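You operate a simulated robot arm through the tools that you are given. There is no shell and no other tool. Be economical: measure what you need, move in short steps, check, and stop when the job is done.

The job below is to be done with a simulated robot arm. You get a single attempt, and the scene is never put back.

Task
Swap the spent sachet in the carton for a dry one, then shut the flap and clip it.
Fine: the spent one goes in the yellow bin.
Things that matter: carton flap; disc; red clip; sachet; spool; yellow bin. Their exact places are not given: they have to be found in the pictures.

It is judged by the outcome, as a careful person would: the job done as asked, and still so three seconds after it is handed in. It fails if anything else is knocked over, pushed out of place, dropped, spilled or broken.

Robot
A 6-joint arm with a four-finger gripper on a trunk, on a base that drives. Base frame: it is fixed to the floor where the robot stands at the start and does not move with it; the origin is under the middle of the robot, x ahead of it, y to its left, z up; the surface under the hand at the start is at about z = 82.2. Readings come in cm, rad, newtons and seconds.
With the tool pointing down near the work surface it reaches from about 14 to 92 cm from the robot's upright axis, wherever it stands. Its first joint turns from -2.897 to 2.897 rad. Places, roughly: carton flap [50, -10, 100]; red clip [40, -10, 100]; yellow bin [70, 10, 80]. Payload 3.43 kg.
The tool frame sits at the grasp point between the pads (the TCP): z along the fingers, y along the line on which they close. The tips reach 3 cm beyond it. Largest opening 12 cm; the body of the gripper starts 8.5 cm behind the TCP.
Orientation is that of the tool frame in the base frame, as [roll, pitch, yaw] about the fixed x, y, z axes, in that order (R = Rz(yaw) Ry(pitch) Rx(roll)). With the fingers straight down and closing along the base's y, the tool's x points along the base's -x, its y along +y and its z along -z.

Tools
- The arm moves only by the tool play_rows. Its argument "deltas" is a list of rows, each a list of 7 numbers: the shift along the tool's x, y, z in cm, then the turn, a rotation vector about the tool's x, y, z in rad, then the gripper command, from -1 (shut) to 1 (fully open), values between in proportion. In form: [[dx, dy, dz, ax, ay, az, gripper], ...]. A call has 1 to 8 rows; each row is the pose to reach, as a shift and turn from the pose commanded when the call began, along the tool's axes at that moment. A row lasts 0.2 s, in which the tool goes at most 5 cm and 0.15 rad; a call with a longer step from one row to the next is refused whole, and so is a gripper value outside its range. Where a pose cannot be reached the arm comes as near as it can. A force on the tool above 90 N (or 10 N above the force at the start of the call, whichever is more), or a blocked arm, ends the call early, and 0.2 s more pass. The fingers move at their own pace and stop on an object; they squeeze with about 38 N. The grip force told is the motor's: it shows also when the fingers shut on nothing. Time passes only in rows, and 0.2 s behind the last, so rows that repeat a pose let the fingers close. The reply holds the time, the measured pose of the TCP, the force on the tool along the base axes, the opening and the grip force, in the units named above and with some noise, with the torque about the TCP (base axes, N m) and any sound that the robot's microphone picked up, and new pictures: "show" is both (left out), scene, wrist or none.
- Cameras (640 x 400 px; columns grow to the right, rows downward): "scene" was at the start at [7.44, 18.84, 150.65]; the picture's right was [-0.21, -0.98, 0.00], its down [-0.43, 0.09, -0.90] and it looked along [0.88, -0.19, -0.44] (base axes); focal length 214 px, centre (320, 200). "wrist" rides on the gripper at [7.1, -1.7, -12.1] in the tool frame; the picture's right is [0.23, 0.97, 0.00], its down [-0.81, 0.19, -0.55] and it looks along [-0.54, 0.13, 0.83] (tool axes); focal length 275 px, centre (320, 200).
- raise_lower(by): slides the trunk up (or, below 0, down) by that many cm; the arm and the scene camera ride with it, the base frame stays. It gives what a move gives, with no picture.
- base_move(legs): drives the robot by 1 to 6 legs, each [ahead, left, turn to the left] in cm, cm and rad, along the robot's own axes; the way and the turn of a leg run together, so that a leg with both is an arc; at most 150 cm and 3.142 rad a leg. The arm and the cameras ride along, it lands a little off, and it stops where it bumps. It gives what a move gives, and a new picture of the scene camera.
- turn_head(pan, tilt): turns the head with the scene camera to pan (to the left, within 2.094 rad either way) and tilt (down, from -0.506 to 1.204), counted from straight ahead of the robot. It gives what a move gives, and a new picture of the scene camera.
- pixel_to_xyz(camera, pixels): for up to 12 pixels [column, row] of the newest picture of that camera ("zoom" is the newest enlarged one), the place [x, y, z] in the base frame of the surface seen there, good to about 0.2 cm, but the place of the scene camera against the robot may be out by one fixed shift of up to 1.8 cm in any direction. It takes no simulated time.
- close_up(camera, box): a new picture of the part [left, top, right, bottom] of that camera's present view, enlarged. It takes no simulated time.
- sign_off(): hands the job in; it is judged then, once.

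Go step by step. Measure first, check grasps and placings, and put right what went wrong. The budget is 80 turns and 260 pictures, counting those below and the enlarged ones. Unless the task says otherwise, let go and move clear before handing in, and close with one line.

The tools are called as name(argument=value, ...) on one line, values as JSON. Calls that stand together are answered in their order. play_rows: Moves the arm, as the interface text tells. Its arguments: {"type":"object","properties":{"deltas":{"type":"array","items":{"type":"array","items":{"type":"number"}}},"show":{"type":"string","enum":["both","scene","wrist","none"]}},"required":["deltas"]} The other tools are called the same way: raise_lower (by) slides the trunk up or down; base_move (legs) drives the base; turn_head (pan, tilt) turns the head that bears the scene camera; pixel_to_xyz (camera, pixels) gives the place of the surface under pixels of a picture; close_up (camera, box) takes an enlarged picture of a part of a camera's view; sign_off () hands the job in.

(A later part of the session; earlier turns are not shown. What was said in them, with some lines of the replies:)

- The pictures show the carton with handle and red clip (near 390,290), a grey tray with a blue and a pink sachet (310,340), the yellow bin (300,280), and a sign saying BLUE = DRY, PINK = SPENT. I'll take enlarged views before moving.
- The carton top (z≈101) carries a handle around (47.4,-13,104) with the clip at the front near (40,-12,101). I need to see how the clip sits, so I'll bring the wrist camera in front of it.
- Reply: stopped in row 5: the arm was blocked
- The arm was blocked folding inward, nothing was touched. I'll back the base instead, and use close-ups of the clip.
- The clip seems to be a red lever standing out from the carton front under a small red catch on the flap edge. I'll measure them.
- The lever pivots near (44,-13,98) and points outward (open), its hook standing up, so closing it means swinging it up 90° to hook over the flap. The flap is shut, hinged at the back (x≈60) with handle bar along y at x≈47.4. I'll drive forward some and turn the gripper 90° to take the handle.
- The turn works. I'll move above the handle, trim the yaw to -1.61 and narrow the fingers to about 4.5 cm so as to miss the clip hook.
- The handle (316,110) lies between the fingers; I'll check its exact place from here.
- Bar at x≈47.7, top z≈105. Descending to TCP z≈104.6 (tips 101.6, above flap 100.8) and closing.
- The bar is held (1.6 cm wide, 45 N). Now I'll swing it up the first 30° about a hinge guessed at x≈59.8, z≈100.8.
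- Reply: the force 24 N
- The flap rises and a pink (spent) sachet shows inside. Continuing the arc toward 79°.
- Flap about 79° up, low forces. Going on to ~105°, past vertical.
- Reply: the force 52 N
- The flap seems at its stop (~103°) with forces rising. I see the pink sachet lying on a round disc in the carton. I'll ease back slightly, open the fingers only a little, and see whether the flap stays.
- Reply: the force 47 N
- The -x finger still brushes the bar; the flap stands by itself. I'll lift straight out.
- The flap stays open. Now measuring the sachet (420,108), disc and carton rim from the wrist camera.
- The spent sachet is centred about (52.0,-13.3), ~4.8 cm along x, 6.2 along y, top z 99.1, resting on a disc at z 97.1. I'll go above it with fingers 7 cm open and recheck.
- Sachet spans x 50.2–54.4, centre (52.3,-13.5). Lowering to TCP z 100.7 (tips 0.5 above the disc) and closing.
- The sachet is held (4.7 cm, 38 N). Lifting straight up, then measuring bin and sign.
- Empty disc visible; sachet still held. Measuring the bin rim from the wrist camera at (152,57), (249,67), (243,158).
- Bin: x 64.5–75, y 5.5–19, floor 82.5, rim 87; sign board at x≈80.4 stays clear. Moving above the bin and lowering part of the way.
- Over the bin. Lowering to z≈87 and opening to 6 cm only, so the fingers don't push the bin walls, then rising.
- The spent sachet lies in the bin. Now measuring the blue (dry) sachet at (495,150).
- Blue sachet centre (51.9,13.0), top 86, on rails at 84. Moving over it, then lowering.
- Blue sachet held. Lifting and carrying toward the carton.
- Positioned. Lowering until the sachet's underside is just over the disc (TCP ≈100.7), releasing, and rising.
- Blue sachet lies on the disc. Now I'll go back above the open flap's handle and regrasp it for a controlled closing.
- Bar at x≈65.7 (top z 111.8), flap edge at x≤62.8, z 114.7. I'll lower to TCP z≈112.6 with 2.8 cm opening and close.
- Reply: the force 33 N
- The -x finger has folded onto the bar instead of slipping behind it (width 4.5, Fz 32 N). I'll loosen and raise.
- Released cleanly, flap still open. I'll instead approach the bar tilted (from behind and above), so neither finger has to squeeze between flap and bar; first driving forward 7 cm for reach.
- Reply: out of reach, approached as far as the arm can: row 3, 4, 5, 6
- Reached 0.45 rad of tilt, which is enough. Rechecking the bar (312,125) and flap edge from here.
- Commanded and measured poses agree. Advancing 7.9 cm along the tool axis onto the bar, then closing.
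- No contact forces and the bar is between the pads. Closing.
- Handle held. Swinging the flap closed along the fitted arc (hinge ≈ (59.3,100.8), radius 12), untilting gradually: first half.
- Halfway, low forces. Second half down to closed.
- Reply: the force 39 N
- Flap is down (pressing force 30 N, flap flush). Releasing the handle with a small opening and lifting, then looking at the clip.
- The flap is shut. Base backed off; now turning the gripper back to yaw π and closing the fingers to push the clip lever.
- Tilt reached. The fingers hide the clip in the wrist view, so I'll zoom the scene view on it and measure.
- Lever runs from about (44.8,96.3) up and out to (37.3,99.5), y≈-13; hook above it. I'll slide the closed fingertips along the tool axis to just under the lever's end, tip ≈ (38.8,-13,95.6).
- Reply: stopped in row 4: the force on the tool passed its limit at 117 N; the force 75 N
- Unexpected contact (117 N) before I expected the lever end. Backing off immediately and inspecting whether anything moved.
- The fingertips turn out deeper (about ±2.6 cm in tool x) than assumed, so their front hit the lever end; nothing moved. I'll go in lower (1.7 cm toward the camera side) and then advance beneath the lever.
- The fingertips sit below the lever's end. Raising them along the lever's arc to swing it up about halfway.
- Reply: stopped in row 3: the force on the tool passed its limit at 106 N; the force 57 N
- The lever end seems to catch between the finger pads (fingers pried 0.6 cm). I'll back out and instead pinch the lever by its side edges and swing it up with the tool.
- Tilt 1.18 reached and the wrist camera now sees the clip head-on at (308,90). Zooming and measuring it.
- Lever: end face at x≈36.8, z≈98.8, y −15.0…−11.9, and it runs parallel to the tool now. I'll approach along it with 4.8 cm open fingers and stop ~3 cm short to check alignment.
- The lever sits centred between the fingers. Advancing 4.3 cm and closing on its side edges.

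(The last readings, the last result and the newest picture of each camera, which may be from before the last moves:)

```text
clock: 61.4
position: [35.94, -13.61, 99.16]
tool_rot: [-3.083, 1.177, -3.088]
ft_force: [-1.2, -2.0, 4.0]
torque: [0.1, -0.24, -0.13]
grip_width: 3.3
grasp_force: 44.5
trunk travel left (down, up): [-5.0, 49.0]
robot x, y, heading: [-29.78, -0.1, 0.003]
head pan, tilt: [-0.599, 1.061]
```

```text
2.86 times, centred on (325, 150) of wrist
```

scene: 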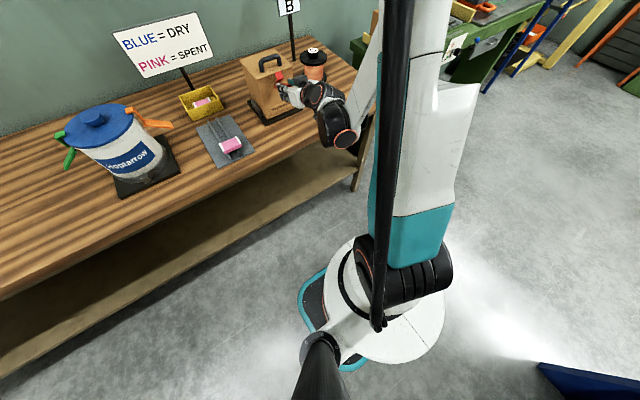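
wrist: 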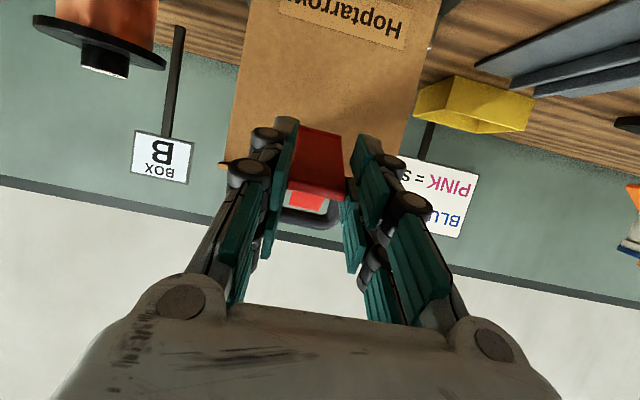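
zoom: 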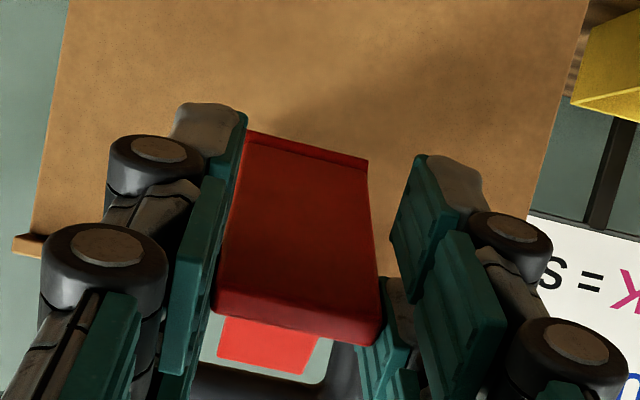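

Lever gripped (3.3 cm, 44 N). Rotating it up about its pivot (≈(44.6,96.2)), co-rotating the tool: first 30°.

play_rows(deltas=[[-1.19, 0, 0, 0, 0.13, 0, -1], [-2.37, 0, 0.15, 0, 0.26, 0, -1], [-3.52, 0, 0.46, 0, 0.39, 0, -1], [-4.61, 0, 0.92, 0, 0.52, 0, -1], [-4.61, 0, 0.92, 0, 0.52, 0, -1]])

```text
clock: 62.6
position: [38.37, -13.48, 102.87]
tool_rot: [-3.113, 0.654, -3.122]
ft_force: [-11.5, 10.9, -26.6]
torque: [0.38, -0.24, -0.04]
grip_width: 3.31
grasp_force: 45.1
trunk travel left (down, up): [-5.0, 49.0]
robot x, y, heading: [-30.13, -0.03, 0.002]
head pan, tilt: [-0.599, 1.061]
```

scene: 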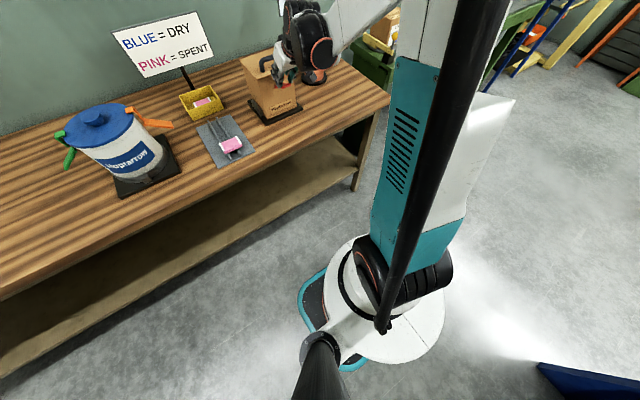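
wrist: 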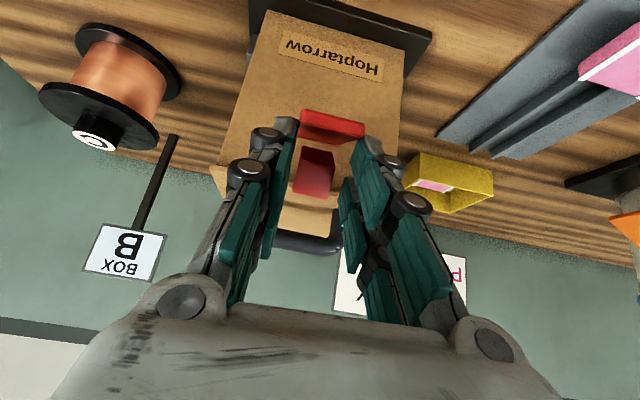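

close_up(camera="wrist", box=[250, 80, 410, 260])

pixel_to_xyz(camera="wrist", pixels=[[315, 115], [350, 125], [332, 130], [315, 155], [315, 180], [300, 225], [335, 114]])

```text
2.22 times, centred on (330, 170) of wrist
```

zoom: 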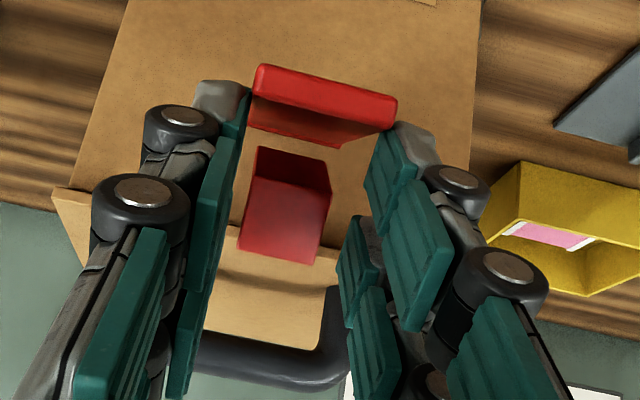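

```text
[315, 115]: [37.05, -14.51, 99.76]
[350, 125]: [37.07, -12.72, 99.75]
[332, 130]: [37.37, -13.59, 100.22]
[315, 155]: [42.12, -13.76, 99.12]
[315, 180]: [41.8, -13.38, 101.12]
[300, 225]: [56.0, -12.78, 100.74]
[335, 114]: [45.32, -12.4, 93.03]
```

The lever hardly moved (end still at ≈(37.0,99.8)); the pads slid along it, so something resists. Before forcing it, I'll compare with the pot's two clips, which may show open and shut states.

close_up(camera="scene", box=[40, 90, 190, 200])

close_up(camera="scene", box=[235, 40, 315, 130])

```text
3.64 times, centred on (115, 145) of scene
```

zoom: 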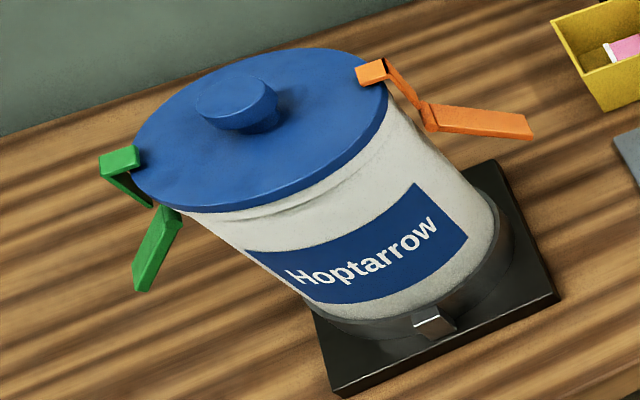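

```text
4.44 times, centred on (275, 85) of scene
```

zoom: 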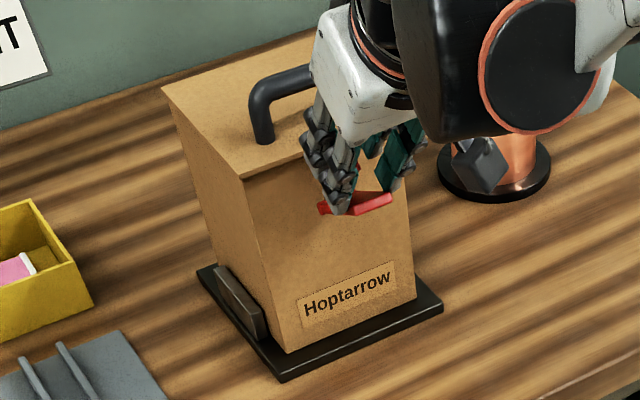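

The pot clips each have a top tab, an arm and a lever. Measuring orange and green clips to learn their geometry (the same kind as the red).

close_up(camera="scene", box=[40, 90, 190, 200])

pixel_to_xyz(camera="zoom", pixels=[[362, 75], [385, 70], [405, 92], [422, 110], [430, 125], [480, 120], [528, 125], [110, 162], [133, 155], [140, 195], [168, 215], [142, 280]])

pixel_to_xyz(camera="zoom", pixels=[[375, 100], [300, 60], [235, 95], [240, 190], [150, 170], [335, 255], [390, 150], [125, 180]])

```text
3.64 times, centred on (115, 145) of scene
```

zoom: 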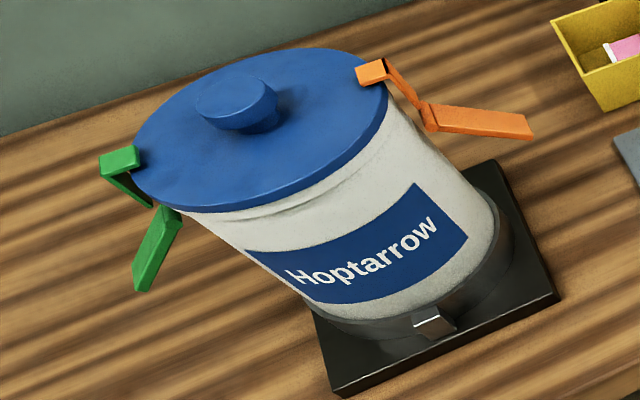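

```text
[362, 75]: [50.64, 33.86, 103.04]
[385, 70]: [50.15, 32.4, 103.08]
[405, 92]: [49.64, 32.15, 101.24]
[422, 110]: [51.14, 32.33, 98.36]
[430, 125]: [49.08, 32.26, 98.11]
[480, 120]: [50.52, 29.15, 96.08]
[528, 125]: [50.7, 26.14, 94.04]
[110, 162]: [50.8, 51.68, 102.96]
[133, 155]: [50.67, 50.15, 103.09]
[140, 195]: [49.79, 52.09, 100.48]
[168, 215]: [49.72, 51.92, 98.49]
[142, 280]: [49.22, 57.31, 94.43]
```

```text
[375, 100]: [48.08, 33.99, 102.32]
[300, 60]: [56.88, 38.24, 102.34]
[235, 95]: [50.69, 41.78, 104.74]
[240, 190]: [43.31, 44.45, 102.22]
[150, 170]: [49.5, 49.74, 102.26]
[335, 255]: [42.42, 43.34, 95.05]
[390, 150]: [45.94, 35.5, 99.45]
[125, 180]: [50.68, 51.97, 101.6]
```

That settles it: shut clips on the pot have the tab on the lid, the arm upright and the lever pressed DOWN (~33° below horizontal). So the red lever must be pushed down, not up. I'll let go, retreat, and set the tool upright with fingers closed.

play_rows(deltas=[[0, 0, 0, 0, 0, 0, -0.2], [0, 0, 0, 0, 0, 0, -0.2], [0, 0, -4, 0, 0, 0, -0.2], [0, 0, -8, 0, 0.13, 0, -0.2], [0, 0, -10, 0, 0.26, 0, -0.6], [0, 0, -10, 0, 0.4, 0, -1], [0, 0, -10, 0, 0.53, 0, -1], [0, 0, -10, 0, 0.65, 0, -1]])

```text
clock: 64.4
position: [32.31, -13.42, 110.81]
tool_rot: [-3.119, 0.006, -3.138]
ft_force: [-0.6, -0.3, 0.3]
torque: [-0.04, -0.04, 0.0]
grip_width: 0.0
grasp_force: 33.5
trunk travel left (down, up): [-5.0, 49.0]
robot x, y, heading: [-30.41, -0.41, 0.0]
head pan, tilt: [-0.599, 1.061]
```

scene: 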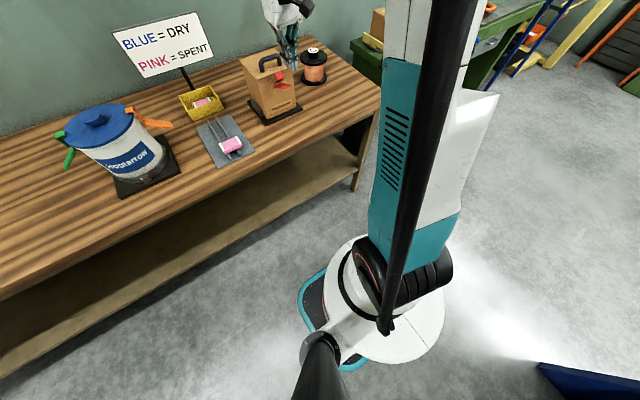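
wrist: 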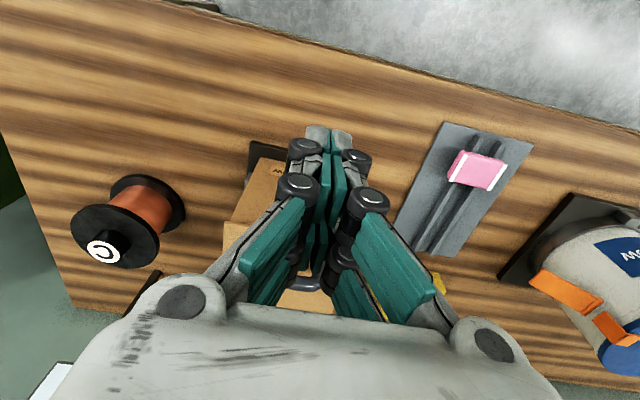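

play_rows(deltas=[[-4.2, 0, 3, 0, 0, 0, -1], [-4.2, 0, 6.5, 0, 0, 0, -1], [-4.2, 0, 8.5, 0, 0, 0, -1], [-4.2, 0, 10, 0, 0, 0, -1], [-4.2, 0, 11.2, 0, 0, 0, -1], [-4.2, 0, 12.2, 0, 0, 0, -1]])

close_up(camera="scene", box=[235, 40, 315, 130])

```text
refused: row 1 steps farther than a row can; nothing moved
```

```text
4.44 times, centred on (275, 85) of scene
```

zoom: 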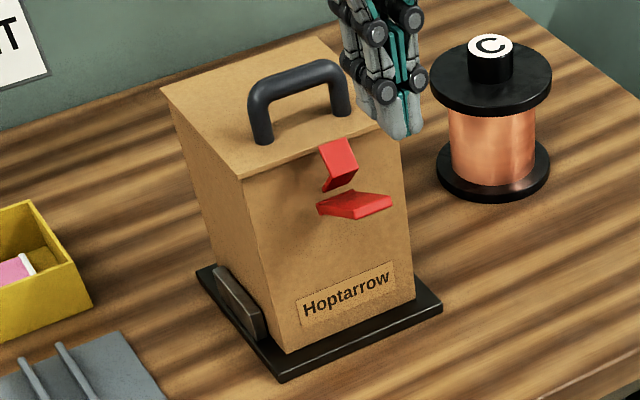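

The carton is intact with flap shut. Moving over the lever's end and pressing down in small steps.

play_rows(deltas=[[-2.1, 0, 2, 0, 0, 0, -1], [-4.2, 0, 5, 0, 0, 0, -1], [-4.2, 0, 7.5, 0, 0, 0, -1], [-4.2, 0, 9, 0, 0, 0, -1], [-4.2, 0, 10.3, 0, 0, 0, -1], [-4.2, 0, 11.5, 0, 0, 0, -1]])

close_up(camera="scene", box=[235, 40, 315, 130])

```text
clock: 65.8
position: [36.52, -13.83, 99.5]
tool_rot: [-3.118, 0.005, -3.137]
ft_force: [-1.2, 0.1, 0.1]
torque: [-0.05, -0.03, 0.01]
grip_width: 0.04
grasp_force: 33.4
trunk travel left (down, up): [-5.0, 49.0]
robot x, y, heading: [-30.42, -0.23, -0.002]
head pan, tilt: [-0.599, 1.061]
```

scene: 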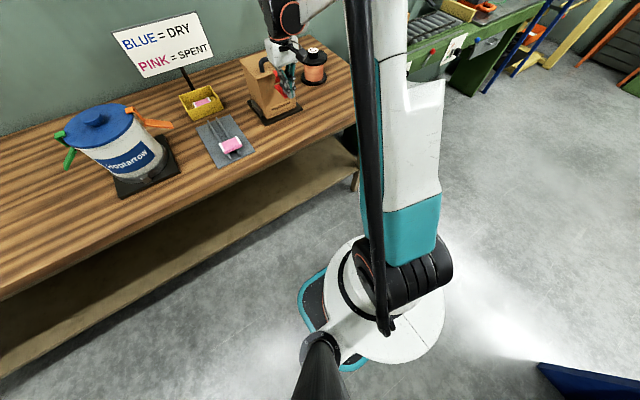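
wrist: 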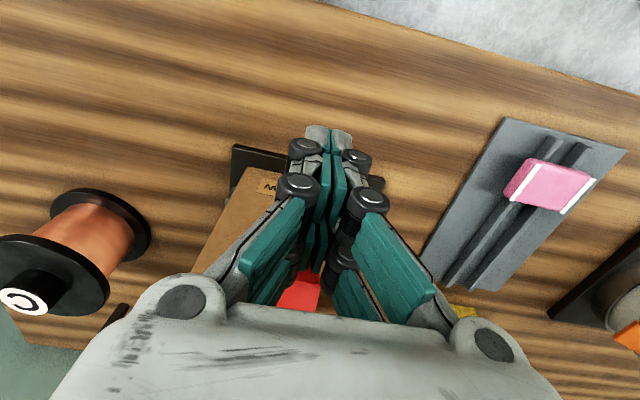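

```text
4.44 times, centred on (275, 85) of scene
```

zoom: 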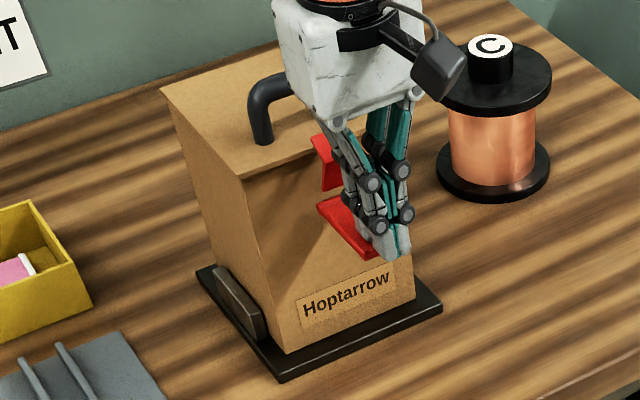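

It works: the lever is going down and the tab swings over the flap. Pressing further, shifting 1 cm inward.

play_rows(deltas=[[-0.4, 0.3, 1.2, 0, 0, 0, -1], [-0.8, 0.3, 2.4, 0, 0, 0, -1], [-1.2, 0.3, 3.4, 0, 0, 0, -1], [-1.5, 0.3, 4.2, 0, 0, 0, -1], [-1.5, 0.3, 4.2, 0, 0, 0, -1]])

close_up(camera="scene", box=[235, 40, 315, 130])

```text
clock: 66.9
position: [37.38, -13.53, 96.11]
tool_rot: [-3.118, 0.006, -3.138]
ft_force: [-22.6, 3.5, 67.6]
torque: [0.13, -1.07, 0.1]
grip_width: 0.61
grasp_force: 32.7
trunk travel left (down, up): [-5.0, 49.0]
robot x, y, heading: [-30.11, 0.0, 0.0]
head pan, tilt: [-0.599, 1.061]
stopped in row 5: the force on the tool passed its limit at 94 N (the readings are from after the stop); the commanded pose is now the measured one
```

scene: 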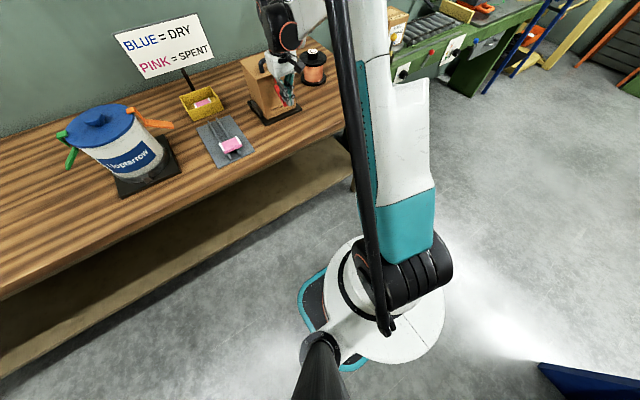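
wrist: 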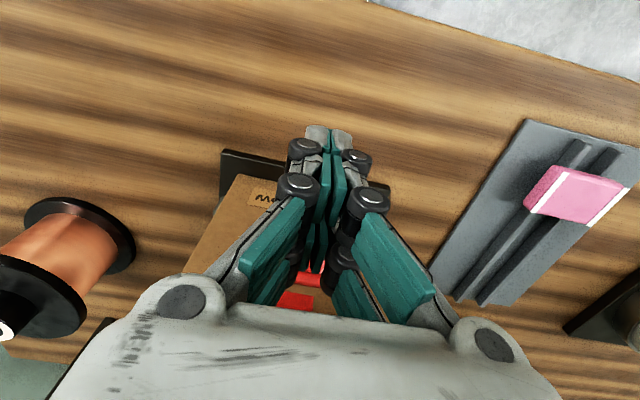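

```text
4.44 times, centred on (275, 85) of scene
```

zoom: 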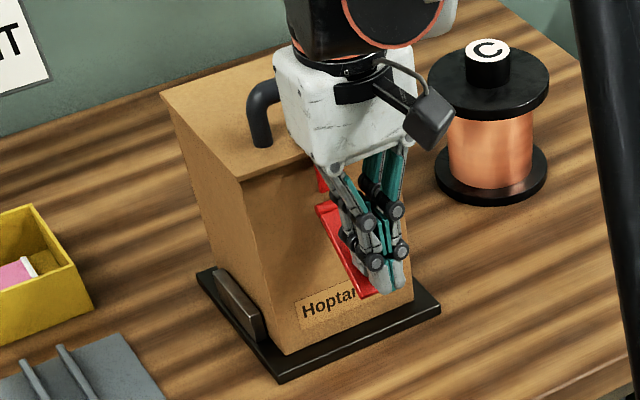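

It reached its stop (94 N). Withdrawing up and back to see whether it stays.

play_rows(deltas=[[0.3, 0, -1.5, 0, 0, 0, -1], [1.5, 0, -4, 0, 0, 0, -1], [3, 0, -8, 0, 0, 0, -1], [4, 0, -12, 0, 0, 0, -1], [4, 0, -16, 0, 0, 0, -1], [4, 0, -16, 0, 0, 0, -1]])

close_up(camera="scene", box=[235, 40, 315, 130])

```text
clock: 68.3
position: [33.89, -13.34, 111.6]
tool_rot: [-3.117, 0.004, -3.137]
ft_force: [0.5, -0.8, 0.6]
torque: [-0.02, -0.02, 0.02]
grip_width: 0.01
grasp_force: 33.5
trunk travel left (down, up): [-5.0, 49.0]
robot x, y, heading: [-30.3, -0.17, -0.002]
head pan, tilt: [-0.599, 1.061]
```

scene: 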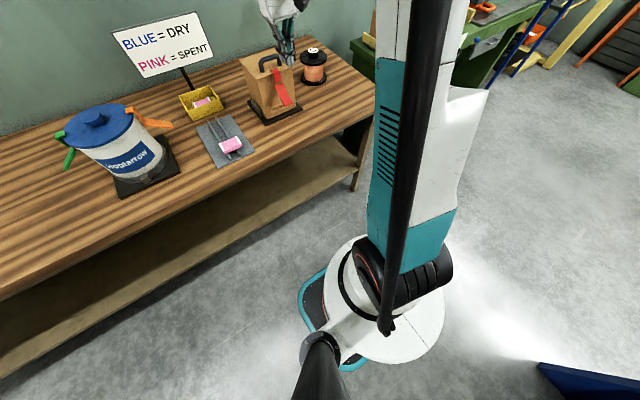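
wrist: 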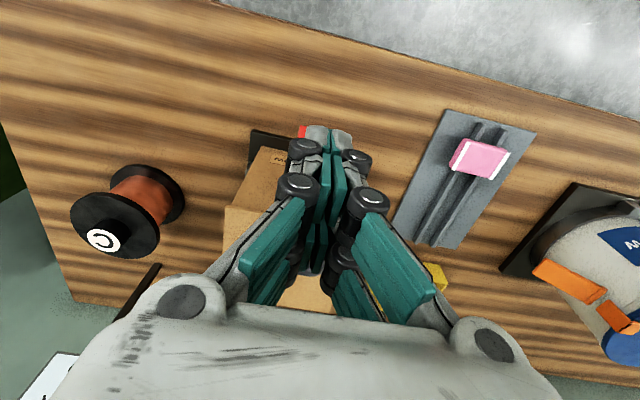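

```text
4.44 times, centred on (275, 85) of scene
```

zoom: 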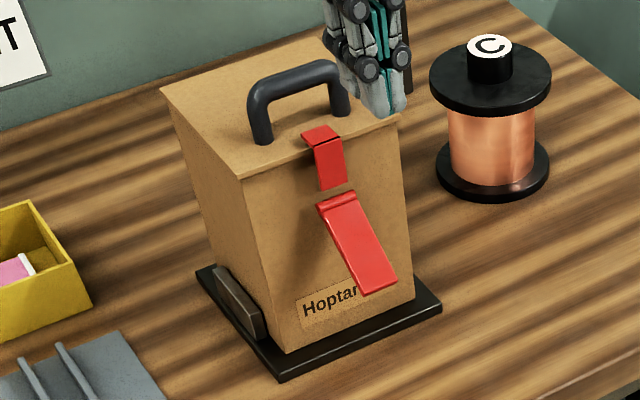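

The red clip now looks like the shut pot clips: tab over the flap, arm upright, lever down. Verifying with numbers, plus the bin and tray.

pixel_to_xyz(camera="zoom", pixels=[[320, 132], [330, 145], [332, 185], [338, 200], [375, 285], [200, 100], [300, 130], [380, 120], [245, 172]])

close_up(camera="scene", box=[30, 0, 350, 200])

```text
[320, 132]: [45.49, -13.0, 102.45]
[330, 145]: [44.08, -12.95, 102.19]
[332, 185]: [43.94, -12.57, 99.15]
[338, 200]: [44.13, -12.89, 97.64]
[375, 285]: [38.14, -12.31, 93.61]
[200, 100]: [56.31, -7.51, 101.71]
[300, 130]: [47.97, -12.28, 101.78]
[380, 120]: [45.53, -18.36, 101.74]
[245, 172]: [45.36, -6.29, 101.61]
```

```text
2.00 times, centred on (190, 100) of scene
```

zoom: 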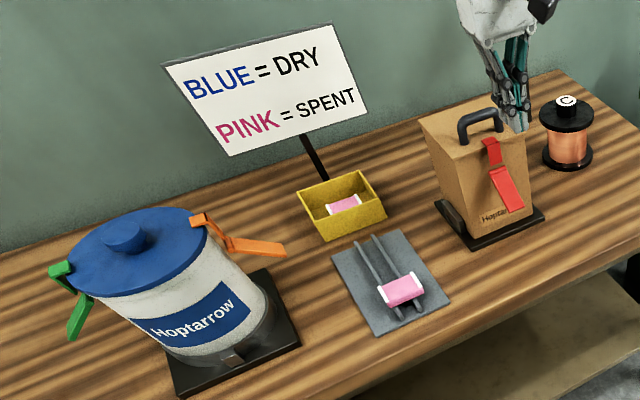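

The lever measures 33° below horizontal like the shut pot clips, the tab lies on the flap (z 102.4 over 101.7), the spent sachet is in the yellow bin, and nothing else has moved. The arm is clear, so I'm handing in.

sign_off()

```text
The job is handed in.
```

The spent pink sachet is in the yellow bin and a dry blue one is on the disc in the carton; the flap is shut and held by the red clip.
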